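You operate a simulated robot arm through the tools that you are given. There is no shell and no other tool. Be economical: measure what you need, move in short steps, check, and stop when the job is done.

You run a simulated two-armed robot. Do the job below in one go: nothing can be reset, and whatever is moved stays where it is left.

## Task
Raise the nozzle bar, slide the steel pan under it and purge 3 shots with the yellow button.
Fine: the button on the control box; dose switch on for the shots, off after; the pan stays under the nozzles; spill nothing. Leave the other controls alone; cards and trays stay where they are. Where these are worked on the way, their far stop is far enough and under half their travel is too little: dose switch.

The check looks at the end state, three seconds after you hand in, the way a careful person would. Anything else that was tipped, shoved, dropped, spilled or broken makes it a failure.

## Robot
Two 7-joint arms with two-finger grippers on one trunk, on a base that drives. Base frame: it is fixed to the floor where the robot stands at the start and does not move with it; the origin is under the middle of the robot, x ahead of it, y to its left, z up. Lengths are in mm, angles in degrees, forces in N, time in s.
The left shoulder is at the start at [21, 175, 1479], the right one opposite. With the tool pointing down near the work surface each hand reaches from about 100 to 360 mm from the robot's upright axis, wherever it stands, measured 20 degrees to its own side. Places, roughly: batch dial [400, 100, 1300]; dose switch [600, -100, 1500]; down button [600, 0, 1300]; drain lever [-100, 1300, 1100]; drum pin [100, 800, 800]; gap dial [300, 800, 1600]; green button [300, 200, 1600]; heat dial [500, 400, 700]; heat switch [600, -100, 1600]; heater lever [400, 500, 1300]; lock lever [300, 700, 1500]; nozzle bar [600, 1200, 1300]; outlet switch [600, -100, 1400]; red button [300, 200, 1500]; seal lever [-300, 1500, 800]; speed dial [400, 200, 1300]. Payload 2.94 kg a hand.
Tool frame (each hand has its own): the origin (TCP) lies between the finger pads and is the grasp point; the fingertips stand 30 mm ahead of it; z points along the fingers, y is the line along which they close. Largest opening 138 mm; the body of the gripper starts 109 mm behind the TCP.
Orientation is told as [roll, pitch, yaw] about the base's x, y, z axes, in that order, counted from this pose: with the fingers straight down and closing along the base's y, the tool's x points along the base's -x, its y along +y and its z along -z.

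## Interface
- The arms move only by the tool send_rows. It takes "left_moves", "right_moves" or both (then of equal length, played together; a hand with none holds still); each is a list of rows, each a list of 6 numbers: the shift along the tool's x, y, z in units of 200 mm (1.0 is 200 mm), then the turn, a rotation vector about the tool's x, y, z in units of 60 degrees (1.0 is 60 degrees). In form: [[dx, dy, dz, wx, wy, wz], ...]. A call has 1 to 10 rows; each row is the pose to reach, as a shift and turn from the pose commanded when the call began, along the tool's axes at that moment. "left_gripper" and "right_gripper" are, for a hand that has rows, the finger opening in mm, from 0 to 138, set as the call begins (left out, the last holds). A call with a number of a shift or a turn outside -1 to 1 is refused whole. Each row takes 0.2 s and may step no farther than 50 mm and 8.6 degrees from the row before; otherwise, or with a gripper value out of range, the whole call is refused. A pose out of reach is approached as far as the arm can. The call stops where the force on the tool passes 40 N (or 10 N more than at its start, if that is more) or the arm is blocked; 0.2 s more then pass. The fingers move at their own pace and stop on an object; they squeeze with about 44 N. The grip force told is the motor's: it shows also when the fingers shut on nothing. Time passes only in rows, and 0.2 s behind the last, so rows that repeat a pose let the fingers close. It gives the time, the measured TCP pose, the force on the tool (base axes), the opening and the grip force at its end, in the units of the frame above (readings bear some noise), with the torque about the TCP (base axes, N m) and any sound that the robot's microphone picked up.
- Cameras (640 x 400 px; columns grow to the right, rows downward): "scene" is now at [47.2, 46.6, 1956.9]; the picture's right is [0.58, -0.82, 0.00], its down [-0.58, -0.41, -0.70] and it looks along [0.57, 0.40, -0.71] (base axes); focal length 266 px, centre (320, 200). "left" rides on the left gripper at [71, -19, -146] in its tool frame; the picture's right is [0.26, 0.97, 0.00], its down [-0.85, 0.23, -0.48] and it looks along [-0.46, 0.13, 0.88] (tool axes); focal length 280 px, centre (320, 200). "right" rides on the right gripper at [71, 19, -146] in its tool frame; the picture's right is [-0.26, 0.96, 0.00], its down [-0.85, -0.23, -0.48] and it looks along [-0.46, -0.12, 0.88] (tool axes); focal length 280 px, centre (320, 200).
- capture(camera): a new picture of that camera. No time passes.
- raise_lower(by): slides the trunk up (or, below 0, down) by that many mm; the arms and the scene camera ride with it, the base frame stays. It gives what a move gives, with no picture.
- steer(legs): drives the robot by 1 to 6 legs, each [ahead, turn to the left] in mm and degrees, along the robot's own axes; the way and the turn of a leg run together, so that a leg with both is an arc; at most 1500 mm and 180 degrees a leg. The arms and the cameras ride along, it lands a little off, and it stops where it bumps. It gives what a move gives.
- head_to(pan, tilt): turns the head with the scene camera to pan (to the left, within 120 degrees either way) and tilt (down, from -29 to 69), counted from straight ahead of the robot. It gives what a move gives.
- measure_at(camera, pixels): there is no depth. For up to 12 entries [column, row, z] of the newest picture of that camera ("zoom" is the newest enlarged one), the place [x, y] in the base frame at which the ray of that pixel passes the height z, good to about 2 mm. No time passes.
- zoom(camera, box): a new picture of the part [left, top, right, bottom] of that camera's present view, enlarged. No time passes.
- job_done(): hands the job in; it is judged then, once.

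Keep the steps short. Do not move on a guess: measure, check each grasp and each placing, and mend mistakes. In all there are 80 turns and 62 pictures (those below and enlarged ones count). Leave the grippers open and the arms clear of the work at the hand-in unless told otherwise, and finish with a single line.

The tools are called after "Request:" as name(argument=value, ...) on one line, values as JSON. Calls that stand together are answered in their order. send_rows: Moves the arms, as the interface text tells. Its arguments: {"type":"object","properties":{"left_moves":{"type":"array","items":{"type":"array","items":{"type":"number"}}},"left_gripper":{"type":"number"},"right_moves":{"type":"array","items":{"type":"array","items":{"type":"number"}}},"right_gripper":{"type":"number"}},"required":[]} The other tools are called the same way: raise_lower (by) slides the trunk up or down; steer (legs) drives the base; head_to (pan, tilt) turns the head that bears the scene camera; capture (camera) takes a picture; measure_at (camera, pixels) gives the place at which the rays of pixels pass given heights; zoom (camera, box) takes an enlarged picture of a part of a camera's view; job_done () hands the job in.

At the start:

```text
clock: 0.0
left_tcp_pos: [252.0, 351.0, 1681.8]
left_orientation: [-0.1, -0.2, 0.1]
left_force: [-0.6, -0.4, -0.4]
left_torque: [0.02, 0.02, -0.04]
left_finger_gap: 138.3
left_finger_force: 0.1
right_tcp_pos: [353.4, 15.2, 1738.9]
right_orientation: [0.0, 0.0, 0.1]
right_force: [0.0, -0.2, -0.2]
right_torque: [0.0, 0.0, 0.0]
right_finger_gap: 138.1
right_finger_force: 0.1
trunk travel left (down, up): [-650.0, 84.0]
robot x, y, heading: [1.1, -0.3, 0.1]
head pan, tilt: [35.3, 45.6]
```

scene: 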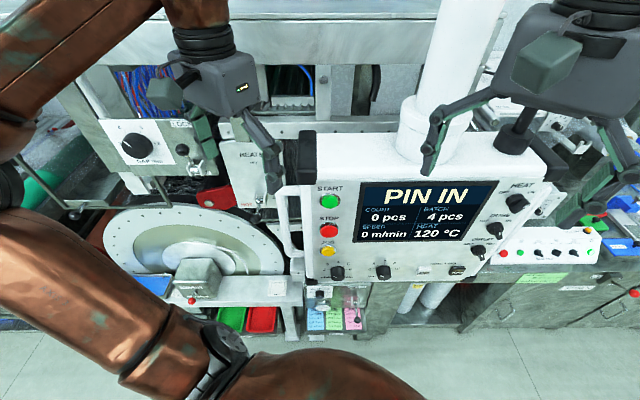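
right: 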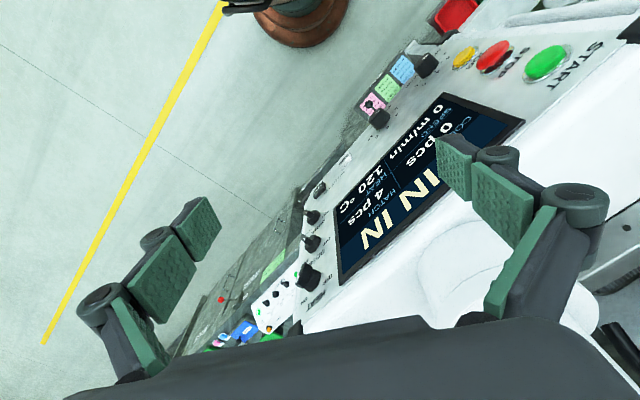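
left: 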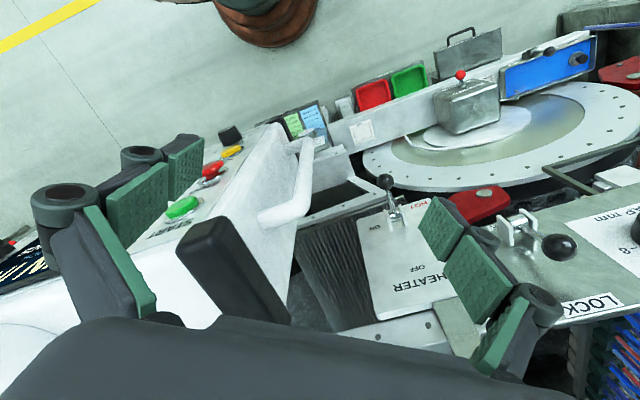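

I see the control panel with the yellow button around (328,250) and the screen reading "PIN IN". I'll enlarge the panel and look to the left for the nozzle bar and pan.

Request:
zoom(camera="scene", box=[300, 120, 620, 320])

Request:
head_to(pan=70, tilt=30)

Request:
capture(camera="scene")

```text
2.00 times, centred on (460, 220) of scene
```

zoom: 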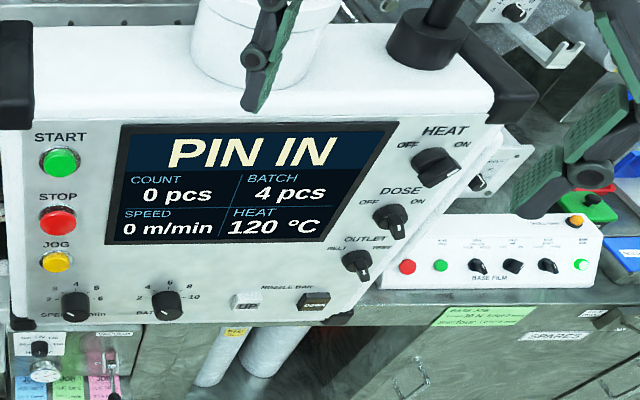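

```text
clock: 1.0
left_tcp_pos: [252.4, 350.9, 1681.9]
left_orientation: [0.0, -0.1, 0.1]
left_force: [0.2, 0.3, 0.0]
left_torque: [-0.01, -0.02, 0.0]
left_finger_gap: 138.0
left_finger_force: 0.1
right_tcp_pos: [353.7, 14.8, 1740.8]
right_orientation: [0.2, 0.1, 0.0]
right_force: [0.4, -0.1, -0.2]
right_torque: [0.04, 0.02, 0.0]
right_finger_gap: 137.8
right_finger_force: 0.0
trunk travel left (down, up): [-650.0, 84.0]
robot x, y, heading: [1.9, -0.8, -0.1]
head pan, tilt: [70.0, 30.0]
```

```text
57 pictures are left
```

scene: 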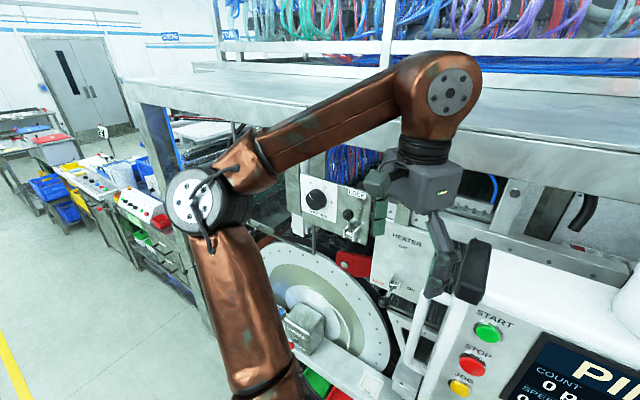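

The UP/DOWN buttons labelled "NOZZLE BAR" sit at the lower right of the panel. I now need the nozzle bar and the pan, so I'll enlarge this view and the left-hand view.

Request:
zoom(camera="scene", box=[240, 140, 480, 400])

Request:
zoom(camera="left", box=[300, 0, 640, 280])

Request:
head_to(pan=85, tilt=50)

Request:
capture(camera="scene")

```text
1.54 times, centred on (360, 270) of scene
```

zoom: 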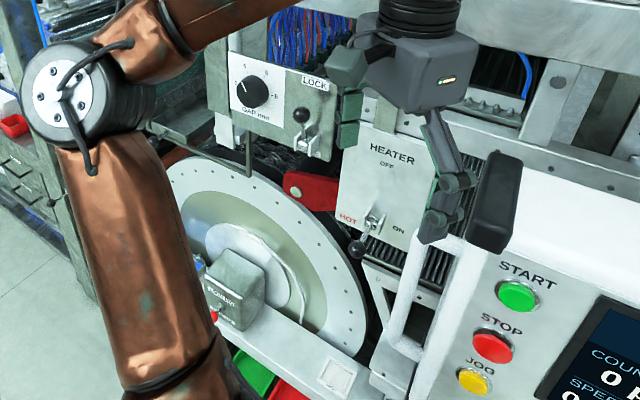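

```text
1.43 times, centred on (470, 140) of left
```

zoom: 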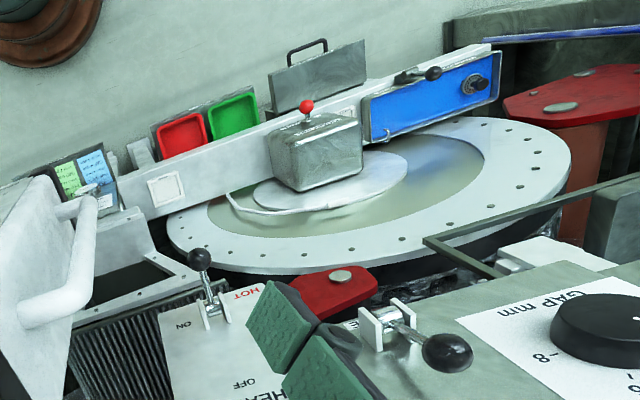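

```text
clock: 1.8
left_tcp_pos: [252.3, 352.0, 1680.4]
left_orientation: [-0.2, -0.2, 0.1]
left_force: [-0.1, 0.3, 0.4]
left_torque: [0.01, 0.0, -0.04]
left_finger_gap: 137.9
left_finger_force: 0.0
right_tcp_pos: [353.8, 14.0, 1739.6]
right_orientation: [0.1, 0.0, 0.0]
right_force: [0.1, -0.6, -0.5]
right_torque: [-0.02, -0.02, -0.01]
right_finger_gap: 138.1
right_finger_force: 0.0
trunk travel left (down, up): [-650.0, 84.0]
robot x, y, heading: [3.4, 0.7, 0.1]
head pan, tilt: [85.0, 50.0]
```

```text
54 pictures are left
```

scene: 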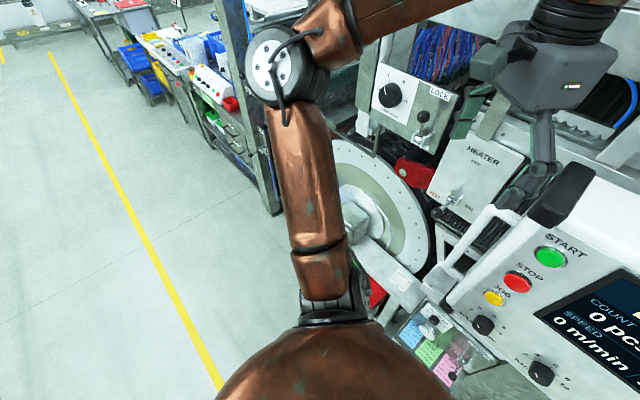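

The left arm hides the machine and the pan isn't identified yet (perhaps the grey box with the black handle by the drum). I'll back off 450 mm for a wider view.

Request:
steer(legs=[[-450, 0]])

Request:
head_to(pan=38, tilt=32)

Request:
capture(camera="scene")

```text
clock: 4.5
left_tcp_pos: [-177.4, 350.7, 1681.3]
left_orientation: [0.0, -0.1, -0.3]
left_force: [0.4, 0.5, -0.2]
left_torque: [-0.03, 0.02, 0.02]
left_finger_gap: 138.1
left_finger_force: 0.1
right_tcp_pos: [-77.6, 14.3, 1740.1]
right_orientation: [0.0, 0.1, -0.3]
right_force: [-0.4, -0.7, 0.1]
right_torque: [-0.02, 0.01, 0.0]
right_finger_gap: 137.8
right_finger_force: 0.1
trunk travel left (down, up): [-650.0, 84.0]
robot x, y, heading: [-432.0, 1.1, -0.2]
head pan, tilt: [85.0, 50.0]
```

```text
clock: 5.6
left_tcp_pos: [-178.7, 351.7, 1680.7]
left_orientation: [-0.1, -0.1, -0.4]
left_force: [0.2, 1.0, 0.3]
left_torque: [0.03, 0.01, 0.0]
left_finger_gap: 138.0
left_finger_force: 0.0
right_tcp_pos: [-79.4, 14.2, 1739.3]
right_orientation: [-0.1, 0.0, -0.5]
right_force: [-0.3, -0.2, -0.5]
right_torque: [-0.01, -0.04, -0.01]
right_finger_gap: 137.8
right_finger_force: 0.1
trunk travel left (down, up): [-650.0, 84.0]
robot x, y, heading: [-435.3, 3.4, -0.2]
head pan, tilt: [38.0, 32.0]
```

```text
53 pictures are left
```

scene: 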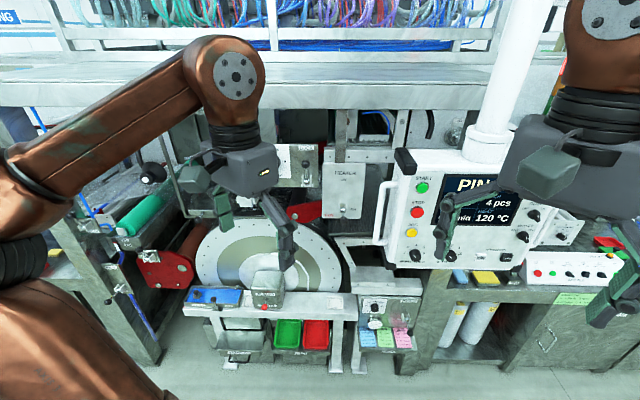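

Much better overview: drum, shelf with trays, drum-pin housing. I'll enlarge the middle and left parts.

Request:
zoom(camera="scene", box=[90, 120, 430, 370])

Request:
zoom(camera="scene", box=[180, 270, 360, 380])

```text
1.60 times, centred on (260, 245) of scene
```

zoom: 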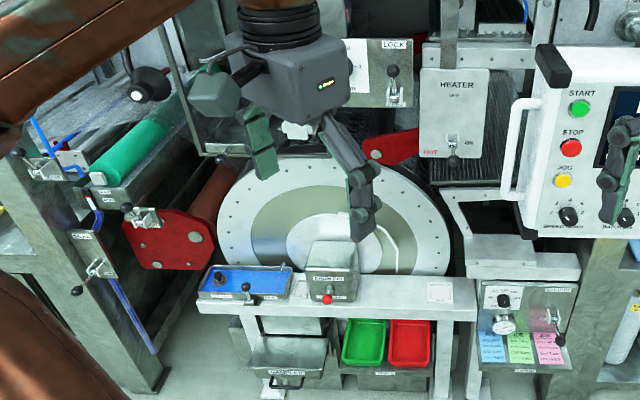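

```text
3.56 times, centred on (270, 325) of scene
```

zoom: 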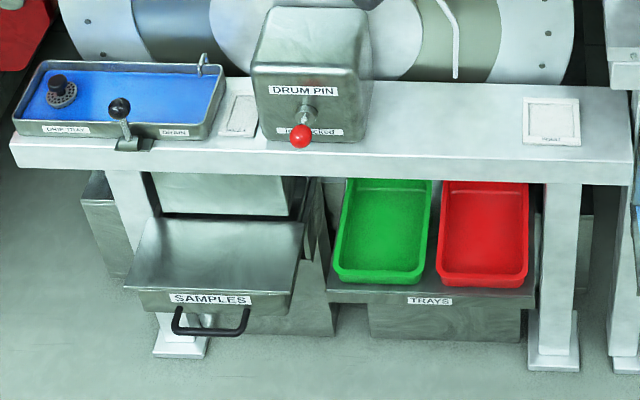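

I see a drip tray with DRAIN lever, DRUM PIN housing, green/red trays and a "SAMPLES" steel pan with a black handle. The left arm still hides the nozzle bar; turning the robot left moves the arm out of sight.

Request:
steer(legs=[[0, 60]])

Request:
head_to(pan=-15, tilt=30)

Request:
capture(camera="scene")

Request:
zoom(camera="scene", box=[160, 60, 480, 260])

```text
clock: 8.7
left_tcp_pos: [-609.5, 396.2, 1681.2]
left_orientation: [-0.1, -0.1, 59.9]
left_force: [-0.2, -0.1, 1.2]
left_torque: [0.03, 0.03, -0.02]
left_finger_gap: 138.1
left_finger_force: 0.1
right_tcp_pos: [-267.4, 314.0, 1739.9]
right_orientation: [0.1, 0.0, 59.8]
right_force: [0.7, 0.4, -0.2]
right_torque: [0.0, 0.04, -0.01]
right_finger_gap: 138.0
right_finger_force: 0.0
trunk travel left (down, up): [-650.0, 84.0]
robot x, y, heading: [-432.2, 1.9, 60.0]
head pan, tilt: [38.0, 32.0]
```

```text
clock: 9.9
left_tcp_pos: [-610.3, 396.3, 1681.1]
left_orientation: [-0.2, -0.1, 59.9]
left_force: [0.2, 0.3, -1.0]
left_torque: [0.03, 0.04, 0.01]
left_finger_gap: 137.7
left_finger_force: 0.0
right_tcp_pos: [-268.0, 314.6, 1740.0]
right_orientation: [0.0, 0.0, 59.7]
right_force: [-0.1, 0.2, 0.0]
right_torque: [0.01, -0.01, 0.02]
right_finger_gap: 137.9
right_finger_force: 0.0
trunk travel left (down, up): [-650.0, 84.0]
robot x, y, heading: [-430.7, -0.3, 59.9]
head pan, tilt: [-15.0, 30.0]
```

```text
50 pictures are left
```

scene: 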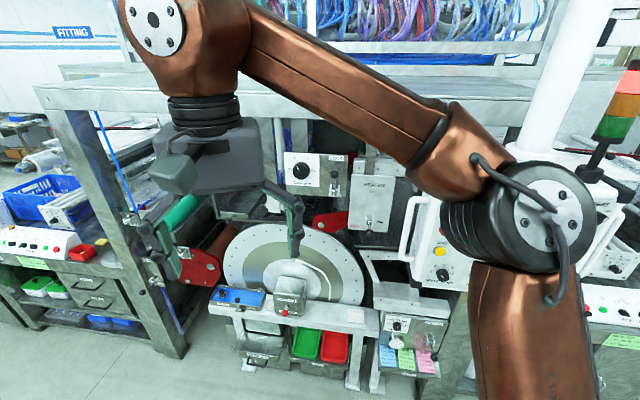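

```text
2.00 times, centred on (320, 160) of scene
```

zoom: 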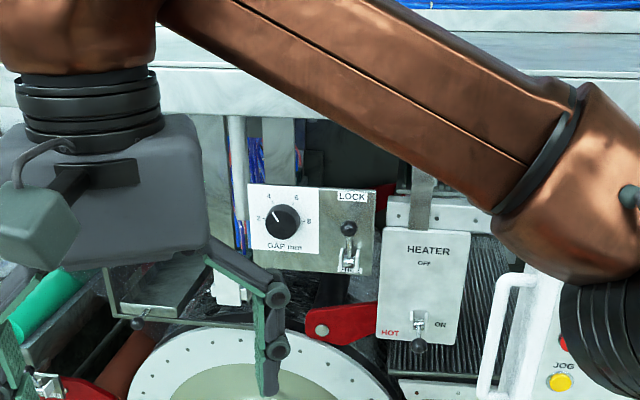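

A steel tray-like thing with a black knob shows above the drum at zoom (160,290), but an arm still covers much. The gap between the hands lies about 28° left of the heading, so I'll turn to put that gap on the nozzle area.

Request:
steer(legs=[[0, -34]])

Request:
head_to(pan=28, tilt=25)

Request:
zoom(camera="scene", box=[200, 100, 440, 250])

```text
clock: 11.9
left_tcp_pos: [-358.1, 428.3, 1680.9]
left_orientation: [-0.1, -0.1, 25.6]
left_force: [-0.3, 0.9, -0.4]
left_torque: [-0.02, -0.04, 0.0]
left_finger_gap: 137.8
left_finger_force: 0.0
right_tcp_pos: [-121.0, 167.5, 1740.3]
right_orientation: [0.0, 0.0, 25.3]
right_force: [-0.3, -0.7, 0.1]
right_torque: [0.02, 0.0, 0.05]
right_finger_gap: 138.1
right_finger_force: 0.1
trunk travel left (down, up): [-650.0, 84.0]
robot x, y, heading: [-433.7, -0.1, 25.7]
head pan, tilt: [-15.0, 30.0]
```

```text
clock: 13.0
left_tcp_pos: [-356.0, 427.1, 1680.5]
left_orientation: [-0.1, -0.1, 25.6]
left_force: [-0.3, 0.2, -0.1]
left_torque: [0.0, -0.01, -0.04]
left_finger_gap: 138.1
left_finger_force: 0.1
right_tcp_pos: [-118.6, 167.3, 1739.4]
right_orientation: [0.0, 0.0, 25.4]
right_force: [-0.6, -0.1, 0.3]
right_torque: [0.0, 0.03, 0.03]
right_finger_gap: 137.7
right_finger_force: 0.1
trunk travel left (down, up): [-650.0, 84.0]
robot x, y, heading: [-433.1, 1.0, 25.4]
head pan, tilt: [28.0, 25.0]
```

```text
2.67 times, centred on (320, 175) of scene
```

zoom: 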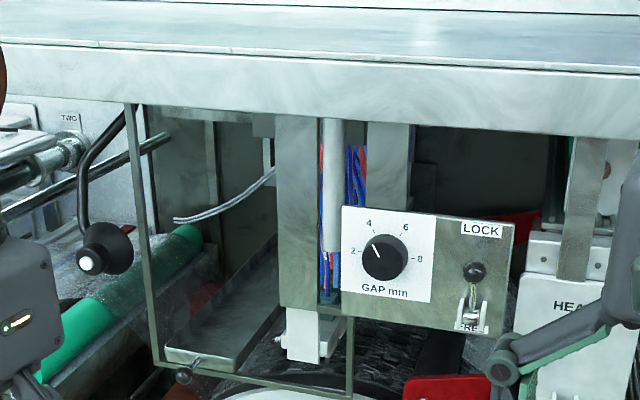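

I see a framed clear guard and something steel behind it; the top beam hides the nozzle bar. I'll lower the trunk 400 mm to look under the beam.

Request:
raise_lower(by=-400)

Request:
head_to(pan=28, tilt=12)

Request:
capture(camera="scene")

Request:
zoom(camera="scene", box=[200, 130, 440, 280])

```text
clock: 16.9
left_tcp_pos: [-331.2, 438.1, 1270.4]
left_orientation: [-0.1, 2.9, 25.5]
left_force: [0.6, 0.4, 0.5]
left_torque: [0.04, -0.01, 0.02]
left_finger_gap: 137.9
left_finger_force: 0.1
right_tcp_pos: [-121.4, 167.3, 1341.1]
right_orientation: [0.1, 0.0, 25.5]
right_force: [-0.3, 0.2, -0.9]
right_torque: [-0.02, -0.03, 0.0]
right_finger_gap: 137.9
right_finger_force: 0.1
trunk travel left (down, up): [-250.0, 484.0]
robot x, y, heading: [-433.5, 2.3, 25.7]
head pan, tilt: [28.0, 25.0]
```

```text
clock: 17.6
left_tcp_pos: [-330.7, 440.0, 1270.4]
left_orientation: [-0.1, 2.9, 25.6]
left_force: [0.6, -0.3, -0.5]
left_torque: [0.01, -0.04, 0.0]
left_finger_gap: 137.8
left_finger_force: 0.1
right_tcp_pos: [-119.9, 167.3, 1340.3]
right_orientation: [0.1, 0.0, 25.3]
right_force: [-0.1, -0.3, -0.7]
right_torque: [-0.01, 0.0, -0.02]
right_finger_gap: 137.8
right_finger_force: 0.1
trunk travel left (down, up): [-250.0, 484.0]
robot x, y, heading: [-434.2, 0.9, 25.3]
head pan, tilt: [28.0, 12.0]
```

```text
47 pictures are left
```

scene: 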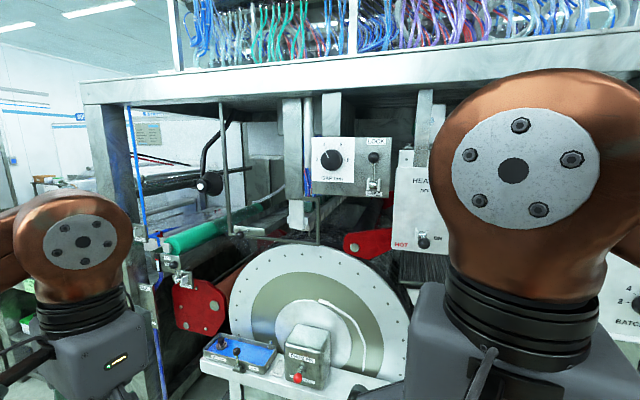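

```text
2.67 times, centred on (320, 205) of scene
```

zoom: 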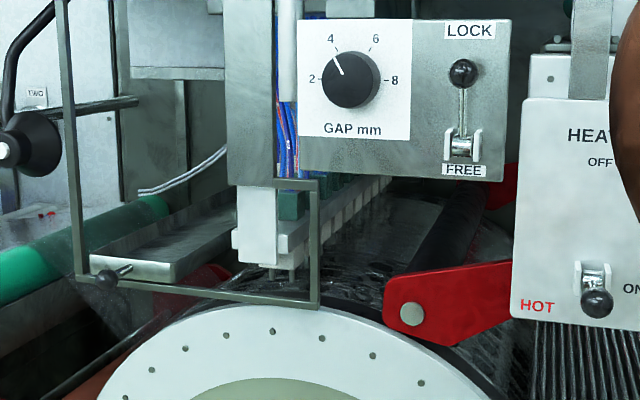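

Now it's clear: the white nozzle bar with its row of nozzles (zoom (260,240) running back), and to its left a long steel pan with a black knob at zoom (107,278) on a rail; it must slide right under the bar. First the panel: I'll raise the trunk again and turn the right hand forward for pressing.

Request:
raise_lower(by=400)

Request:
send_rows(right_moves=[[-0.14, 0, 0.1, 0, -0.142, 0], [-0.28, 0, 0.2, 0, -0.284, 0], [-0.42, 0, 0.3, 0, -0.426, 0], [-0.56, 0, 0.4, 0, -0.568, 0], [-0.7, 0, 0.5, 0, -0.71, 0], [-0.84, 0, 0.6, 0, -0.852, 0], [-0.95, 0, 0.7, 0, -0.99, 0]], right_gripper=0)

Request:
send_rows(right_moves=[[0, 0, 0, 0, -0.13, 0], [0, 0, 0, 0, -0.26, 0], [0, 0, 0, 0, -0.39, 0], [0, 0, 0, 0, -0.51, 0]])

```text
clock: 21.4
left_tcp_pos: [-330.9, 439.9, 1669.6]
left_orientation: [-0.1, 3.0, 25.7]
left_force: [-0.6, -0.2, -0.9]
left_torque: [-0.02, 0.02, -0.02]
left_finger_gap: 138.0
left_finger_force: 0.1
right_tcp_pos: [-118.8, 166.8, 1740.3]
right_orientation: [-0.1, 0.0, 25.5]
right_force: [-0.7, -0.6, 0.0]
right_torque: [0.01, -0.01, -0.01]
right_finger_gap: 138.2
right_finger_force: 0.1
trunk travel left (down, up): [-650.0, 84.0]
robot x, y, heading: [-435.2, 0.4, 25.5]
head pan, tilt: [28.0, 12.0]
```

```text
clock: 23.1
left_tcp_pos: [-329.8, 439.1, 1669.5]
left_orientation: [-0.1, 2.9, 25.6]
left_force: [0.7, 0.7, 0.0]
left_torque: [0.02, 0.0, 0.0]
left_finger_gap: 137.7
left_finger_force: 0.0
right_tcp_pos: [53.4, 248.7, 1599.8]
right_orientation: [0.2, -59.4, 25.3]
right_force: [-0.4, -0.9, -0.2]
right_torque: [0.02, -0.03, -0.02]
right_finger_gap: 0.0
right_finger_force: 9.2
trunk travel left (down, up): [-650.0, 84.0]
robot x, y, heading: [-433.8, 3.2, 25.8]
head pan, tilt: [28.0, 12.0]
```

```text
clock: 24.1
left_tcp_pos: [-332.6, 440.3, 1669.5]
left_orientation: [-0.1, 2.8, 25.7]
left_force: [-0.3, 0.1, 0.1]
left_torque: [-0.02, 0.0, -0.05]
left_finger_gap: 138.0
left_finger_force: 0.0
right_tcp_pos: [50.2, 250.5, 1600.9]
right_orientation: [157.0, -90.0, -131.6]
right_force: [0.7, 0.1, -0.3]
right_torque: [0.01, 0.01, -0.04]
right_finger_gap: 0.0
right_finger_force: 28.3
trunk travel left (down, up): [-650.0, 84.0]
robot x, y, heading: [-433.1, -1.6, 25.6]
head pan, tilt: [28.0, 12.0]
```

The right hand now points ahead, closed. Now I look at the panel with the scene camera.

Request:
head_to(pan=-18, tilt=30)

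Request:
capture(camera="scene")

```text
clock: 25.2
left_tcp_pos: [-329.9, 438.3, 1670.7]
left_orientation: [-0.1, 2.8, 25.6]
left_force: [-0.2, 0.9, 0.0]
left_torque: [0.0, 0.02, -0.02]
left_finger_gap: 137.9
left_finger_force: 0.0
right_tcp_pos: [52.1, 249.8, 1599.5]
right_orientation: [37.1, -89.9, -11.8]
right_force: [0.5, -0.3, -0.2]
right_torque: [0.01, -0.04, -0.03]
right_finger_gap: 0.0
right_finger_force: 28.5
trunk travel left (down, up): [-650.0, 84.0]
robot x, y, heading: [-437.6, 1.3, 25.3]
head pan, tilt: [-18.0, 30.0]
```

```text
45 pictures are left
```

scene: 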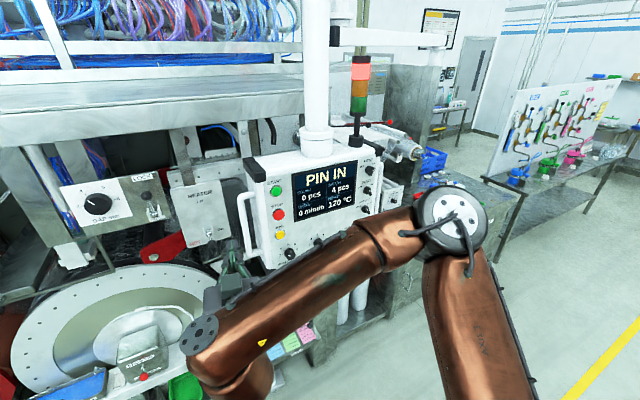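

I'll enlarge the panel and measure rays at two heights for the buttons and knobs.

Request:
zoom(camera="scene", box=[230, 140, 410, 260])

```text
3.33 times, centred on (320, 200) of scene
```

zoom: 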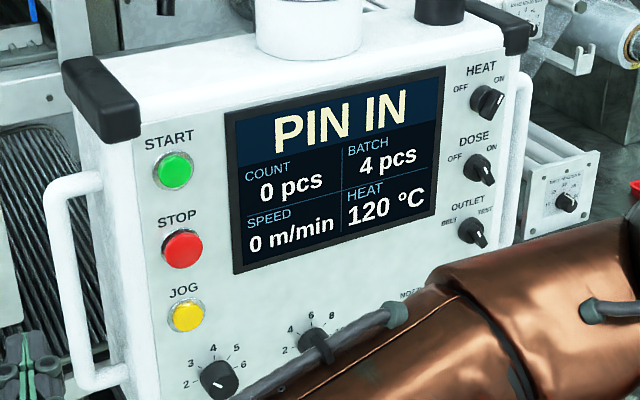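

Request:
measure_at(camera="zoom", pixels=[[175, 170, 1600], [175, 170, 1500], [182, 248, 1500], [187, 315, 1450], [187, 315, 1350], [489, 101, 1600], [480, 168, 1500], [473, 231, 1400], [480, 168, 1400], [187, 315, 1400]])

```text
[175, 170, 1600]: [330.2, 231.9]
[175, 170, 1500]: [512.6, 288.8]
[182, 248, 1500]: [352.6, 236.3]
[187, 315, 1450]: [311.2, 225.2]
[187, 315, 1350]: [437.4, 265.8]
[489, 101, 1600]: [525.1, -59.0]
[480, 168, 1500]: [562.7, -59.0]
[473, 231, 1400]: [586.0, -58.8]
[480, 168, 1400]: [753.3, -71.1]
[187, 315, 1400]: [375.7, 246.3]
```

The panel faces along about heading 34–35° (START and HEAT points give that line). I'll drive to stand squarely before it, with clearance of about 100 mm between fingertips and panel.

Request:
steer(legs=[[0, -63.6], [375, 0], [0, 73]])

Request:
head_to(pan=0, tilt=35)

Request:
capture(camera="scene")

Request:
capture(camera="right")

```text
clock: 33.4
left_tcp_pos: [-87.7, 214.3, 1670.0]
left_orientation: [-0.1, 2.8, 31.6]
left_force: [-0.6, 0.3, -0.4]
left_torque: [-0.03, 0.0, 0.0]
left_finger_gap: 137.9
left_finger_force: 0.1
right_tcp_pos: [311.1, 65.5, 1600.9]
right_orientation: [81.4, -89.9, -50.0]
right_force: [0.6, 0.3, 0.2]
right_torque: [-0.01, 0.0, 0.01]
right_finger_gap: 0.0
right_finger_force: 28.8
trunk travel left (down, up): [-650.0, 84.0]
robot x, y, heading: [-144.7, -230.1, 31.3]
head pan, tilt: [-18.0, 30.0]
```

```text
clock: 34.2
left_tcp_pos: [-89.1, 216.0, 1668.9]
left_orientation: [0.0, 2.9, 31.6]
left_force: [0.4, 0.4, 0.2]
left_torque: [-0.01, 0.0, 0.02]
left_finger_gap: 138.0
left_finger_force: 0.1
right_tcp_pos: [311.3, 65.9, 1599.1]
right_orientation: [88.3, -89.9, -56.7]
right_force: [-0.3, 0.4, 0.0]
right_torque: [0.0, 0.01, 0.0]
right_finger_gap: 0.0
right_finger_force: 28.6
trunk travel left (down, up): [-650.0, 84.0]
robot x, y, heading: [-144.3, -233.3, 31.4]
head pan, tilt: [0.0, 35.0]
```

```text
43 pictures are left
```

scene: 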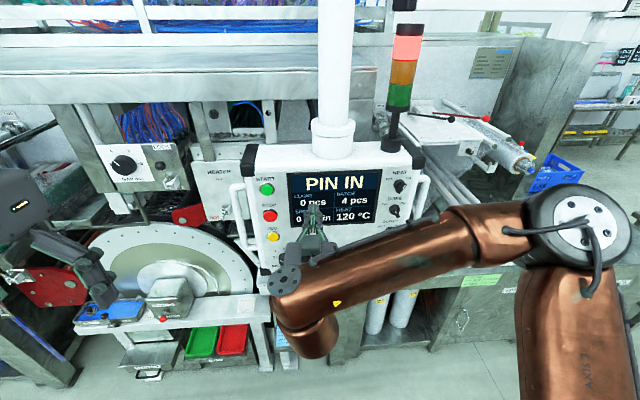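

```text
42 pictures are left
```

right: 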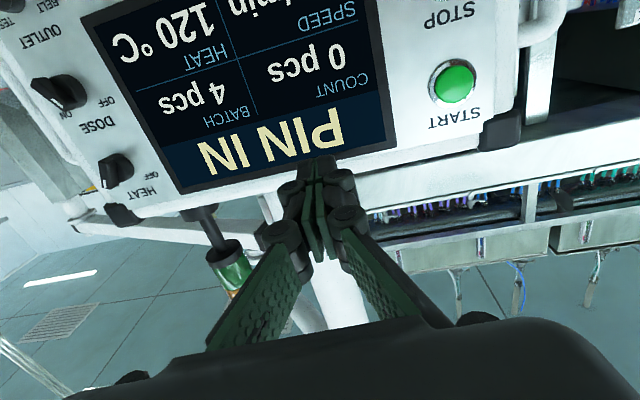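

Now a second set of rays on the panel to triangulate: I'll enlarge the panel region.

Request:
zoom(camera="scene", box=[230, 140, 440, 280])

```text
2.86 times, centred on (335, 210) of scene
```

zoom: 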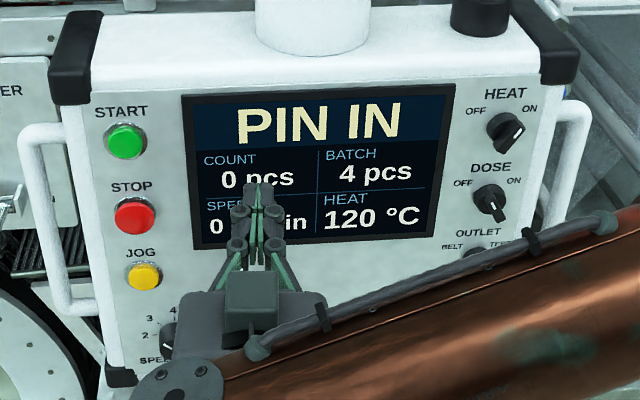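

Request:
measure_at(camera="zoom", pixels=[[126, 142, 1600], [126, 142, 1500], [135, 216, 1500], [135, 216, 1400], [143, 276, 1450], [143, 276, 1350], [504, 132, 1600], [504, 132, 1500], [489, 202, 1500], [489, 202, 1400]])

```text
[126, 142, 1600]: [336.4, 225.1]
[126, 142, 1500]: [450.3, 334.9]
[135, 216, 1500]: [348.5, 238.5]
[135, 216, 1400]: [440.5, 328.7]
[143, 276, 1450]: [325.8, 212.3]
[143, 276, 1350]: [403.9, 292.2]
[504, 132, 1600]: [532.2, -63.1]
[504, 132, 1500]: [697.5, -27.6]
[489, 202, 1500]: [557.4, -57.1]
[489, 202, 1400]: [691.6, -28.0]
```

Triangulated: START ≈ (352,239,1588), STOP ≈ (345,234,1505), JOG(yellow) ≈ (350,238,1419), DOSE knob ≈ (547,-58,1508). I'll lower the right hand 200 mm and square it to the panel, so its camera sees the UP/DOWN buttons.

Request:
send_rows(right_moves=[[0.2, 0, 0, -0.03, 0, 0], [0.4, 0, 0, -0.06, 0, 0], [0.6, 0, 0, -0.06, 0, 0], [0.8, 0, 0, -0.06, 0, 0], [1.0, 0, 0, -0.06, 0, 0]])

Request:
capture(camera="right")

Request:
zoom(camera="scene", box=[230, 140, 440, 280])

```text
clock: 35.4
left_tcp_pos: [-88.7, 216.5, 1669.2]
left_orientation: [0.0, 2.8, 31.6]
left_force: [0.3, 0.5, -0.1]
left_torque: [-0.02, -0.02, 0.0]
left_finger_gap: 138.1
left_finger_force: 0.0
right_tcp_pos: [314.9, 66.7, 1399.1]
right_orientation: [86.7, -89.9, -51.7]
right_force: [0.5, -0.1, -0.5]
right_torque: [-0.01, -0.02, -0.01]
right_finger_gap: 0.0
right_finger_force: 28.3
trunk travel left (down, up): [-650.0, 84.0]
robot x, y, heading: [-144.0, -228.5, 31.5]
head pan, tilt: [0.0, 35.0]
```

```text
40 pictures are left
```

right: 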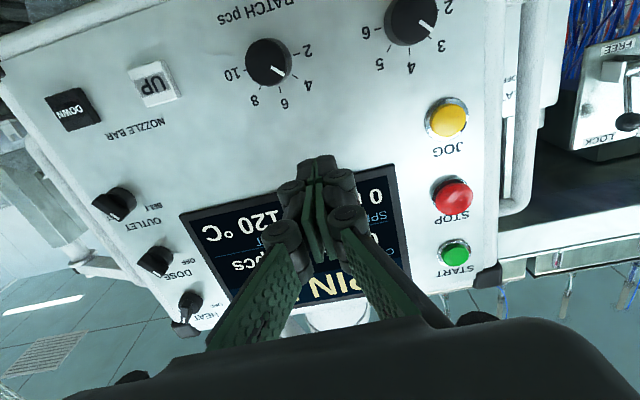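

```text
2.86 times, centred on (335, 210) of scene
```

zoom: 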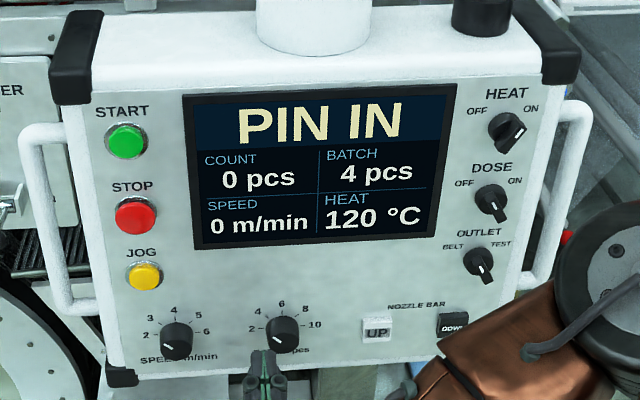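

UP is at zoom (377,328) in the scene and at (157,83) in the right-hand picture. I'll measure both, plus JOG as a check.

Request:
measure_at(camera="zoom", pixels=[[377, 328, 1350], [377, 328, 1300], [145, 276, 1419], [490, 200, 1508], [452, 323, 1320]])

Request:
measure_at(camera="right", pixels=[[157, 83, 1350], [157, 83, 1340], [448, 118, 1419], [448, 118, 1410], [155, 262, 1508], [320, 160, 1400]])

```text
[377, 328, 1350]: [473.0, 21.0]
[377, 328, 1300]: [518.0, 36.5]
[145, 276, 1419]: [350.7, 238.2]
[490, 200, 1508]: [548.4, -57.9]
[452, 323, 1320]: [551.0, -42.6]
```

```text
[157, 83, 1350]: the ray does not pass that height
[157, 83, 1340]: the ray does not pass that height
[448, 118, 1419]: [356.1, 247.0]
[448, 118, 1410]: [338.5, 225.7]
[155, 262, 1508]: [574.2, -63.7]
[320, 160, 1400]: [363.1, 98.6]
```

UP sits at ≈ (493,28,1328) on the panel plane. I'll bring the closed fingertips to 40 mm before it.

Request:
send_rows(right_moves=[[0.09, -0.17, 0.0, 0, 0, 0], [0.18, -0.34, 0.06, 0, 0, 0], [0.27, -0.5, 0.13, 0, 0, 0], [0.355, -0.67, 0.27, 0, 0, 0], [0.355, -0.67, 0.27, 0, 0, 0]])

Request:
capture(camera="right")

```text
clock: 36.6
left_tcp_pos: [-87.9, 214.3, 1670.2]
left_orientation: [0.0, 2.9, 31.6]
left_force: [0.5, 0.0, -0.2]
left_torque: [0.04, 0.05, -0.03]
left_finger_gap: 138.0
left_finger_force: 0.2
right_tcp_pos: [436.9, -17.4, 1328.0]
right_orientation: [108.6, -89.9, -73.5]
right_force: [-0.3, -0.4, 0.7]
right_torque: [0.03, 0.0, 0.03]
right_finger_gap: 0.1
right_finger_force: 28.9
trunk travel left (down, up): [-650.0, 84.0]
robot x, y, heading: [-144.7, -231.8, 31.6]
head pan, tilt: [0.0, 35.0]
```

```text
38 pictures are left
```

right: 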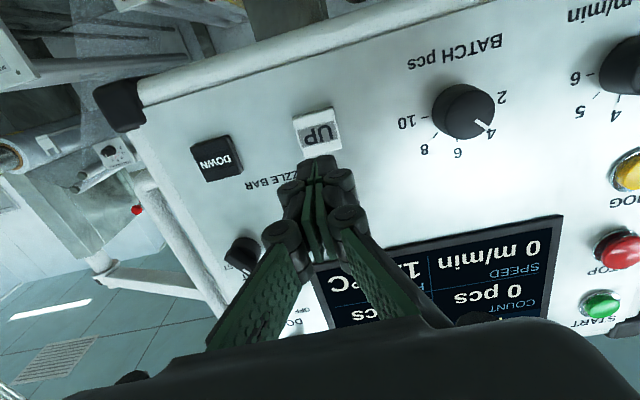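

Laterally aligned (button at column 318, tip at 320); by projection the tip is about 10 mm high, so I'll drop 10 mm and then press forward in small rows.

Request:
send_rows(right_moves=[[0.05, 0, 0, 0, 0, 0], [0.05, 0, 0.1, 0, 0, 0], [0.05, 0, 0.18, 0, 0, 0], [0.05, 0, 0.21, 0, 0, 0], [0.05, 0, 0.235, 0, 0, 0], [0.05, 0, 0.26, 0, 0, 0], [0.05, 0, 0.285, 0, 0, 0], [0.05, 0, 0.31, 0, 0, 0]])

Request:
capture(camera="right")

```text
clock: 38.4
left_tcp_pos: [-90.9, 211.5, 1671.1]
left_orientation: [0.0, 2.7, 31.6]
left_force: [-0.8, -0.6, 0.0]
left_torque: [0.04, -0.02, 0.01]
left_finger_gap: 138.1
left_finger_force: 0.1
right_tcp_pos: [480.0, 19.1, 1318.2]
right_orientation: [11.2, -89.9, 23.8]
right_force: [-17.4, -11.2, -1.7]
right_torque: [0.02, 0.04, 0.0]
right_finger_gap: 5.9
right_finger_force: 28.3
trunk travel left (down, up): [-650.0, 84.0]
robot x, y, heading: [-148.2, -230.8, 31.7]
head pan, tilt: [0.0, 35.0]
heard: click
```

```text
37 pictures are left
```

right: 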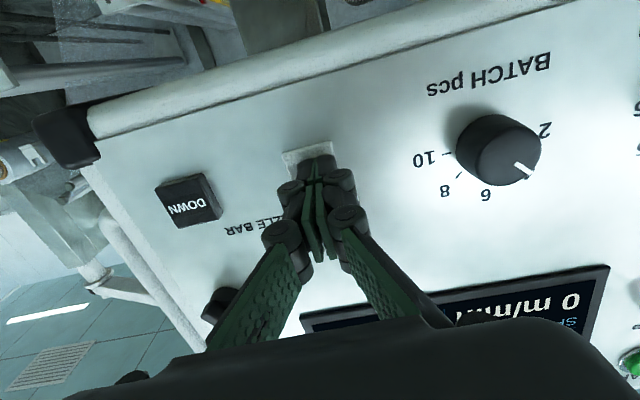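

A click was heard at ~20 N, with the tip on the UP button. I'll hold it 2 s in case it is hold-to-run, then check the bar.

Request:
send_rows(right_moves=[[0, 0, 0, 0, 0, 0], [0, 0, 0, 0, 0, 0], [0, 0, 0, 0, 0, 0], [0, 0, 0, 0, 0, 0], [0, 0, 0, 0, 0, 0], [0, 0, 0, 0, 0, 0], [0, 0, 0, 0, 0, 0], [0, 0, 0, 0, 0, 0], [0, 0, 0, 0, 0, 0], [0, 0, 0, 0, 0, 0]])

Request:
send_rows(right_moves=[[0, 0, -0.15, 0, 0, 0], [0, 0, -0.35, 0, 0, 0], [0, 0, -0.5, 0, 0, 0]])

Request:
head_to(pan=30, tilt=28)

Request:
capture(camera="scene")

```text
clock: 40.6
left_tcp_pos: [-91.1, 212.6, 1671.2]
left_orientation: [-0.1, 2.7, 31.5]
left_force: [0.8, -0.4, 0.1]
left_torque: [-0.02, -0.03, 0.0]
left_finger_gap: 138.1
left_finger_force: 0.0
right_tcp_pos: [481.6, 20.5, 1319.0]
right_orientation: [145.2, -90.0, -110.2]
right_force: [-20.0, -15.6, -9.0]
right_torque: [-0.16, 0.19, 0.01]
right_finger_gap: 6.0
right_finger_force: 28.2
trunk travel left (down, up): [-650.0, 84.0]
robot x, y, heading: [-143.8, -228.6, 31.5]
head pan, tilt: [0.0, 35.0]
```

```text
clock: 41.4
left_tcp_pos: [-88.2, 215.9, 1669.9]
left_orientation: [-0.1, 2.8, 31.6]
left_force: [0.1, -0.3, 0.0]
left_torque: [-0.05, 0.0, 0.02]
left_finger_gap: 137.8
left_finger_force: 0.1
right_tcp_pos: [404.2, -32.1, 1320.9]
right_orientation: [146.1, -89.9, -110.9]
right_force: [0.7, 0.0, -0.7]
right_torque: [0.01, -0.01, -0.01]
right_finger_gap: 0.0
right_finger_force: 28.5
trunk travel left (down, up): [-650.0, 84.0]
robot x, y, heading: [-145.0, -231.3, 31.5]
head pan, tilt: [0.0, 35.0]
```

```text
clock: 42.4
left_tcp_pos: [-89.5, 214.2, 1670.5]
left_orientation: [-0.1, 2.8, 31.5]
left_force: [0.0, 0.8, -0.1]
left_torque: [0.01, -0.01, 0.01]
left_finger_gap: 138.0
left_finger_force: 0.0
right_tcp_pos: [404.1, -32.4, 1320.3]
right_orientation: [103.2, -89.9, -68.1]
right_force: [0.3, -0.4, 0.4]
right_torque: [-0.01, 0.03, -0.02]
right_finger_gap: 0.1
right_finger_force: 28.2
trunk travel left (down, up): [-650.0, 84.0]
robot x, y, heading: [-148.8, -230.8, 31.7]
head pan, tilt: [30.0, 28.0]
```

```text
36 pictures are left
```

scene: 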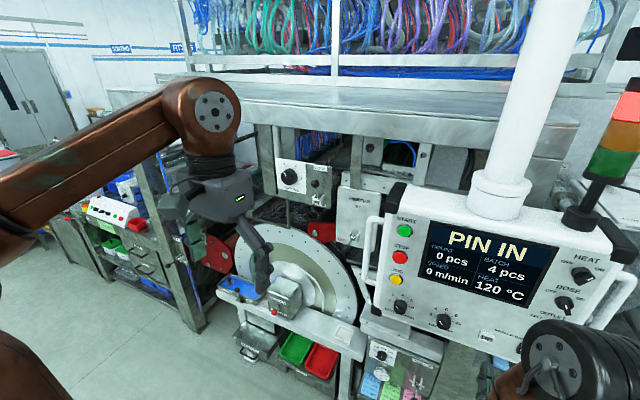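

The gap-dial unit may have moved with the bar; I'll enlarge that area.

Request:
zoom(camera="scene", box=[170, 110, 400, 260])

```text
2.67 times, centred on (285, 185) of scene
```

zoom: 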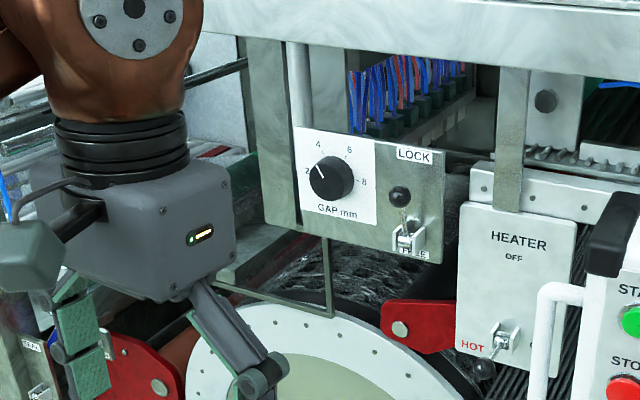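

The bar is up: the nozzles now show raised behind the gap unit. Next the pan: I'll back off, drive left along the machine and face it at heading 35°.

Request:
steer(legs=[[-200, 0], [0, 79], [835, 0], [0, -76]])

Request:
head_to(pan=10, tilt=25)

Request:
capture(camera="scene")

```text
clock: 54.7
left_tcp_pos: [-529.2, 898.1, 1670.1]
left_orientation: [-0.2, 2.8, 31.2]
left_force: [-0.4, -0.3, -1.2]
left_torque: [-0.01, 0.0, 0.03]
left_finger_gap: 138.0
left_finger_force: 0.1
right_tcp_pos: [-38.0, 645.9, 1319.1]
right_orientation: [98.3, -90.0, -63.8]
right_force: [0.8, 0.1, -0.3]
right_torque: [-0.03, 0.01, -0.01]
right_finger_gap: 0.0
right_finger_force: 28.4
trunk travel left (down, up): [-650.0, 84.0]
robot x, y, heading: [-590.2, 452.4, 30.9]
head pan, tilt: [30.0, 28.0]
```

```text
clock: 55.5
left_tcp_pos: [-528.3, 898.2, 1670.2]
left_orientation: [-0.2, 2.8, 31.1]
left_force: [0.7, 0.4, 0.1]
left_torque: [0.04, 0.0, 0.0]
left_finger_gap: 138.1
left_finger_force: 0.0
right_tcp_pos: [-39.0, 645.5, 1319.5]
right_orientation: [105.2, -89.9, -70.7]
right_force: [0.3, 0.0, 0.1]
right_torque: [0.0, -0.02, 0.03]
right_finger_gap: 0.0
right_finger_force: 28.6
trunk travel left (down, up): [-650.0, 84.0]
robot x, y, heading: [-586.3, 450.1, 31.3]
head pan, tilt: [10.0, 25.0]
```

```text
34 pictures are left
```

scene: 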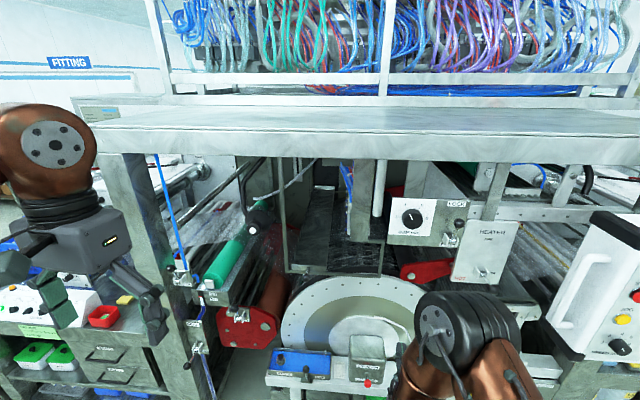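

Request:
zoom(camera="scene", box=[260, 180, 420, 290])

```text
3.64 times, centred on (340, 235) of scene
```

zoom: 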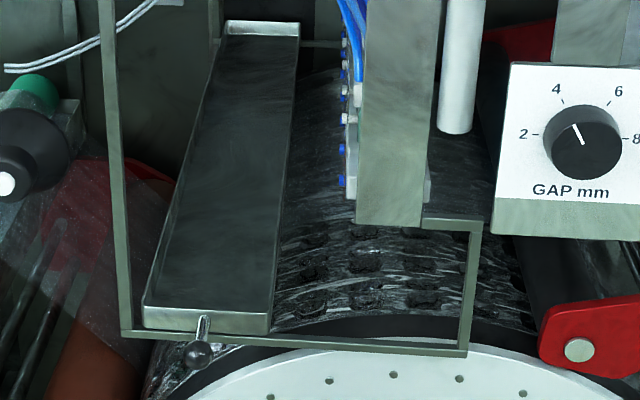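

The pan is a long steel tray on a rail with a black knob at zoom (200,355); the bar is to its right. I'll measure the knob's ray, lower the trunk 200 mm and measure again to triangulate.

Request:
measure_at(camera="zoom", pixels=[[200, 355, 1300], [200, 355, 1200], [270, 320, 1300], [270, 320, 1200], [145, 312, 1300], [145, 312, 1200], [468, 350, 1300], [468, 350, 1200], [362, 220, 1400], [362, 220, 1300], [203, 322, 1300], [203, 322, 1200]])

Request:
raise_lower(by=-220)

Request:
head_to(pan=12, tilt=22)

Request:
zoom(camera="scene", box=[240, 130, 420, 250])

```text
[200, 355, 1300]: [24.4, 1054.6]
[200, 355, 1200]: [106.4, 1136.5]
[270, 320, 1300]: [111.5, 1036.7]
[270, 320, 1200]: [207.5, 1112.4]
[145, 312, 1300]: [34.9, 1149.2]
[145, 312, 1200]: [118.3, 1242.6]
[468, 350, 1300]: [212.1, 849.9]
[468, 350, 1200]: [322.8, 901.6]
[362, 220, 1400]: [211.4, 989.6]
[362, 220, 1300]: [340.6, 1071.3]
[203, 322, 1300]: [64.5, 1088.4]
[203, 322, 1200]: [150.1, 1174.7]
```

```text
clock: 57.9
left_tcp_pos: [-528.8, 897.6, 1449.0]
left_orientation: [-0.1, 2.7, 31.2]
left_force: [-0.1, 0.3, 0.2]
left_torque: [-0.02, 0.0, 0.0]
left_finger_gap: 137.9
left_finger_force: 0.0
right_tcp_pos: [-39.5, 646.4, 1099.3]
right_orientation: [127.4, -90.0, -92.8]
right_force: [0.6, -0.2, 0.2]
right_torque: [0.02, -0.02, 0.03]
right_finger_gap: 0.0
right_finger_force: 28.2
trunk travel left (down, up): [-430.0, 304.0]
robot x, y, heading: [-586.3, 451.4, 31.3]
head pan, tilt: [10.0, 25.0]
```

```text
clock: 58.5
left_tcp_pos: [-530.1, 896.6, 1450.2]
left_orientation: [-0.1, 2.8, 31.1]
left_force: [0.0, -0.2, 0.4]
left_torque: [0.02, 0.0, 0.01]
left_finger_gap: 138.0
left_finger_force: 0.0
right_tcp_pos: [-39.4, 647.2, 1099.5]
right_orientation: [95.0, -89.9, -60.4]
right_force: [-0.2, 0.2, -0.3]
right_torque: [0.02, -0.03, 0.02]
right_finger_gap: 0.0
right_finger_force: 28.2
trunk travel left (down, up): [-430.0, 304.0]
robot x, y, heading: [-585.0, 450.0, 30.9]
head pan, tilt: [12.0, 22.0]
```

```text
3.33 times, centred on (330, 190) of scene
```

zoom: 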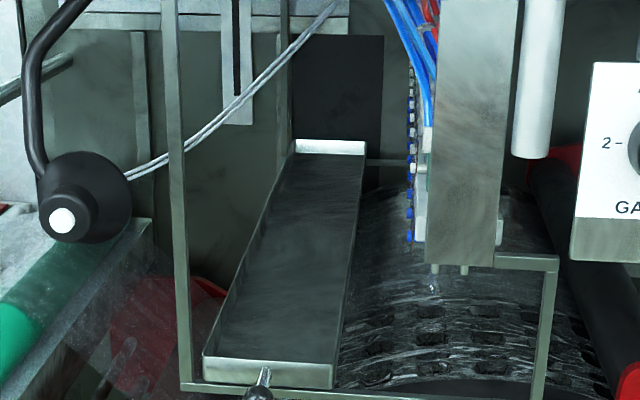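

Request:
measure_at(camera="zoom", pixels=[[259, 392, 1300], [259, 392, 1250], [332, 366, 1300], [332, 366, 1250], [204, 360, 1300], [204, 360, 1250], [435, 268, 1400], [435, 268, 1350], [465, 272, 1350], [548, 262, 1350], [545, 395, 1250]])

Request:
capture(camera="scene")

```text
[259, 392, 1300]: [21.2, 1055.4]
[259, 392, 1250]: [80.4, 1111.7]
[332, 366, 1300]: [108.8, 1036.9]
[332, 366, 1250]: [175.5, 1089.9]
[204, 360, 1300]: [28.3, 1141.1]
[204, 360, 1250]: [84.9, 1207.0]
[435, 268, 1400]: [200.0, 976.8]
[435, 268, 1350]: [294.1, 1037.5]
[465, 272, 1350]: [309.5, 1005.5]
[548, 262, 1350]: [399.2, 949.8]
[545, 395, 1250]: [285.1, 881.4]
```

```text
31 pictures are left
```

scene: 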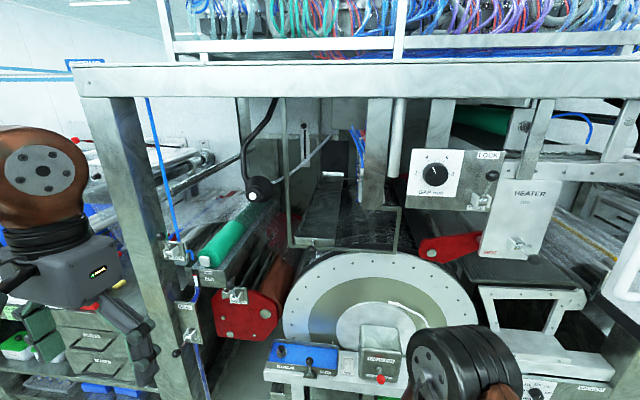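

Triangulated: knob ≈ (27,1058,1297), pan about 132 mm wide, nozzle rows about 186 mm to the right of the pan's middle, rail stop about 213 mm away; machine normal ≈ 33.8°. Before approaching I pull the right hand back and up, and turn the left hand to point forward.

Request:
send_rows(right_moves=[[-0.1, -0.05, -0.15, 0, 0, 0], [-0.2, -0.1, -0.3, 0, 0, 0], [-0.3, -0.15, -0.45, 0, 0, 0], [-0.4, -0.2, -0.6, 0, 0, 0], [-0.5, -0.25, -0.75, 0, 0, 0], [-0.6, -0.3, -0.9, 0, 0, 0], [-0.7, -0.3, -1.0, 0, 0, 0]], left_moves=[[-0.14, -0.12, 0.03, 0, -0.142, 0], [-0.28, -0.24, 0.06, 0, -0.284, 0], [-0.42, -0.36, 0.1, 0, -0.426, 0], [-0.56, -0.48, 0.13, 0, -0.568, 0], [-0.7, -0.6, 0.16, 0, -0.71, 0], [-0.84, -0.72, 0.18, 0, -0.852, 0], [-1.0, -0.85, 0.2, 0, -0.99, 0]], left_gripper=70)

Request:
send_rows(left_moves=[[0, 0, 0, 0, -0.14, 0], [0, 0, 0, 0, -0.28, 0], [0, 0, 0, 0, -0.42, 0], [0, 0, 0, 0, -0.555, 0], [0, 0, 0, 0, -0.555, 0]])

Request:
capture(camera="scene")

```text
clock: 60.1
left_tcp_pos: [-269.4, 850.3, 1402.7]
left_orientation: [0.1, -56.6, 30.9]
left_force: [1.2, -1.3, -0.6]
left_torque: [0.0, 0.07, 0.08]
left_finger_gap: 70.1
left_finger_force: 0.0
right_tcp_pos: [-103.2, 580.3, 1153.1]
right_orientation: [98.0, -89.8, -63.5]
right_force: [0.1, -0.5, -1.0]
right_torque: [-0.01, 0.0, 0.05]
right_finger_gap: 0.1
right_finger_force: 28.4
right hand out of reach, approached as far as the arm can: row 3, 4, 5, 6, 7
trunk travel left (down, up): [-430.0, 304.0]
robot x, y, heading: [-589.8, 451.2, 30.9]
head pan, tilt: [12.0, 22.0]
```

```text
clock: 61.3
left_tcp_pos: [-270.9, 858.9, 1415.6]
left_orientation: [-115.3, -87.6, 147.0]
left_force: [0.1, -0.5, 0.0]
left_torque: [-0.02, -0.01, -0.03]
left_finger_gap: 70.5
left_finger_force: 0.0
right_tcp_pos: [-106.0, 581.9, 1149.4]
right_orientation: [-31.0, -89.2, 65.4]
right_force: [-0.6, 0.6, -0.2]
right_torque: [0.0, 0.02, 0.02]
right_finger_gap: 0.0
right_finger_force: 28.1
trunk travel left (down, up): [-430.0, 304.0]
robot x, y, heading: [-590.4, 452.2, 30.9]
head pan, tilt: [12.0, 22.0]
```

```text
30 pictures are left
```

scene: 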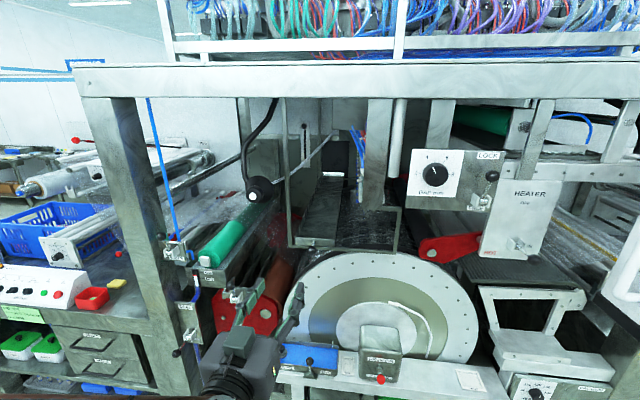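

Right hand retracted to n≈236 only; that's enough if I stay a bit farther. I'll square up (+2.9°) and advance 190 mm, which leaves all hands clear of the machine front (left tips about 130 mm short of the knob).

Request:
steer(legs=[[0, 2.9], [190, 0]])

Request:
capture(camera="scene")

Request:
capture(camera="left")

```text
clock: 63.3
left_tcp_pos: [-127.7, 987.3, 1409.8]
left_orientation: [-104.9, -87.8, 139.8]
left_force: [-0.6, 0.3, -0.2]
left_torque: [0.01, -0.02, 0.0]
left_finger_gap: 69.8
left_finger_force: 0.0
right_tcp_pos: [50.8, 716.9, 1149.7]
right_orientation: [-27.3, -89.6, 64.8]
right_force: [0.7, 0.6, 0.2]
right_torque: [0.02, 0.01, 0.04]
right_finger_gap: 0.0
right_finger_force: 27.9
trunk travel left (down, up): [-430.0, 304.0]
robot x, y, heading: [-425.6, 562.3, 33.7]
head pan, tilt: [12.0, 22.0]
```

```text
29 pictures are left
```

scene: 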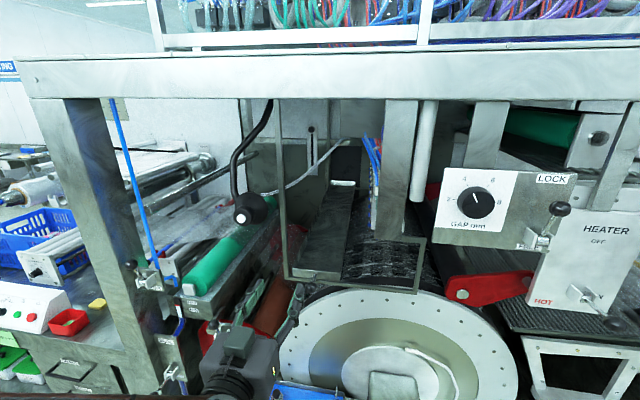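

```text
28 pictures are left
```

left: 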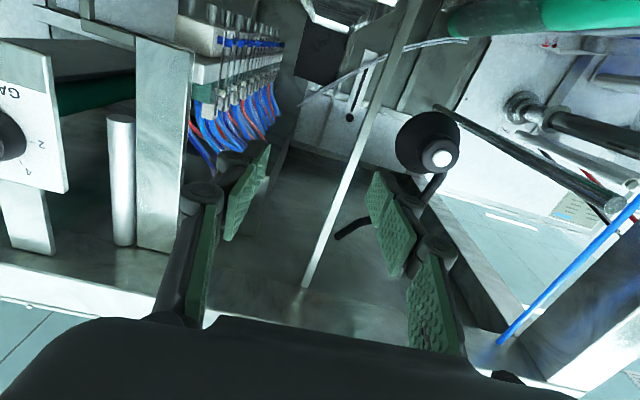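

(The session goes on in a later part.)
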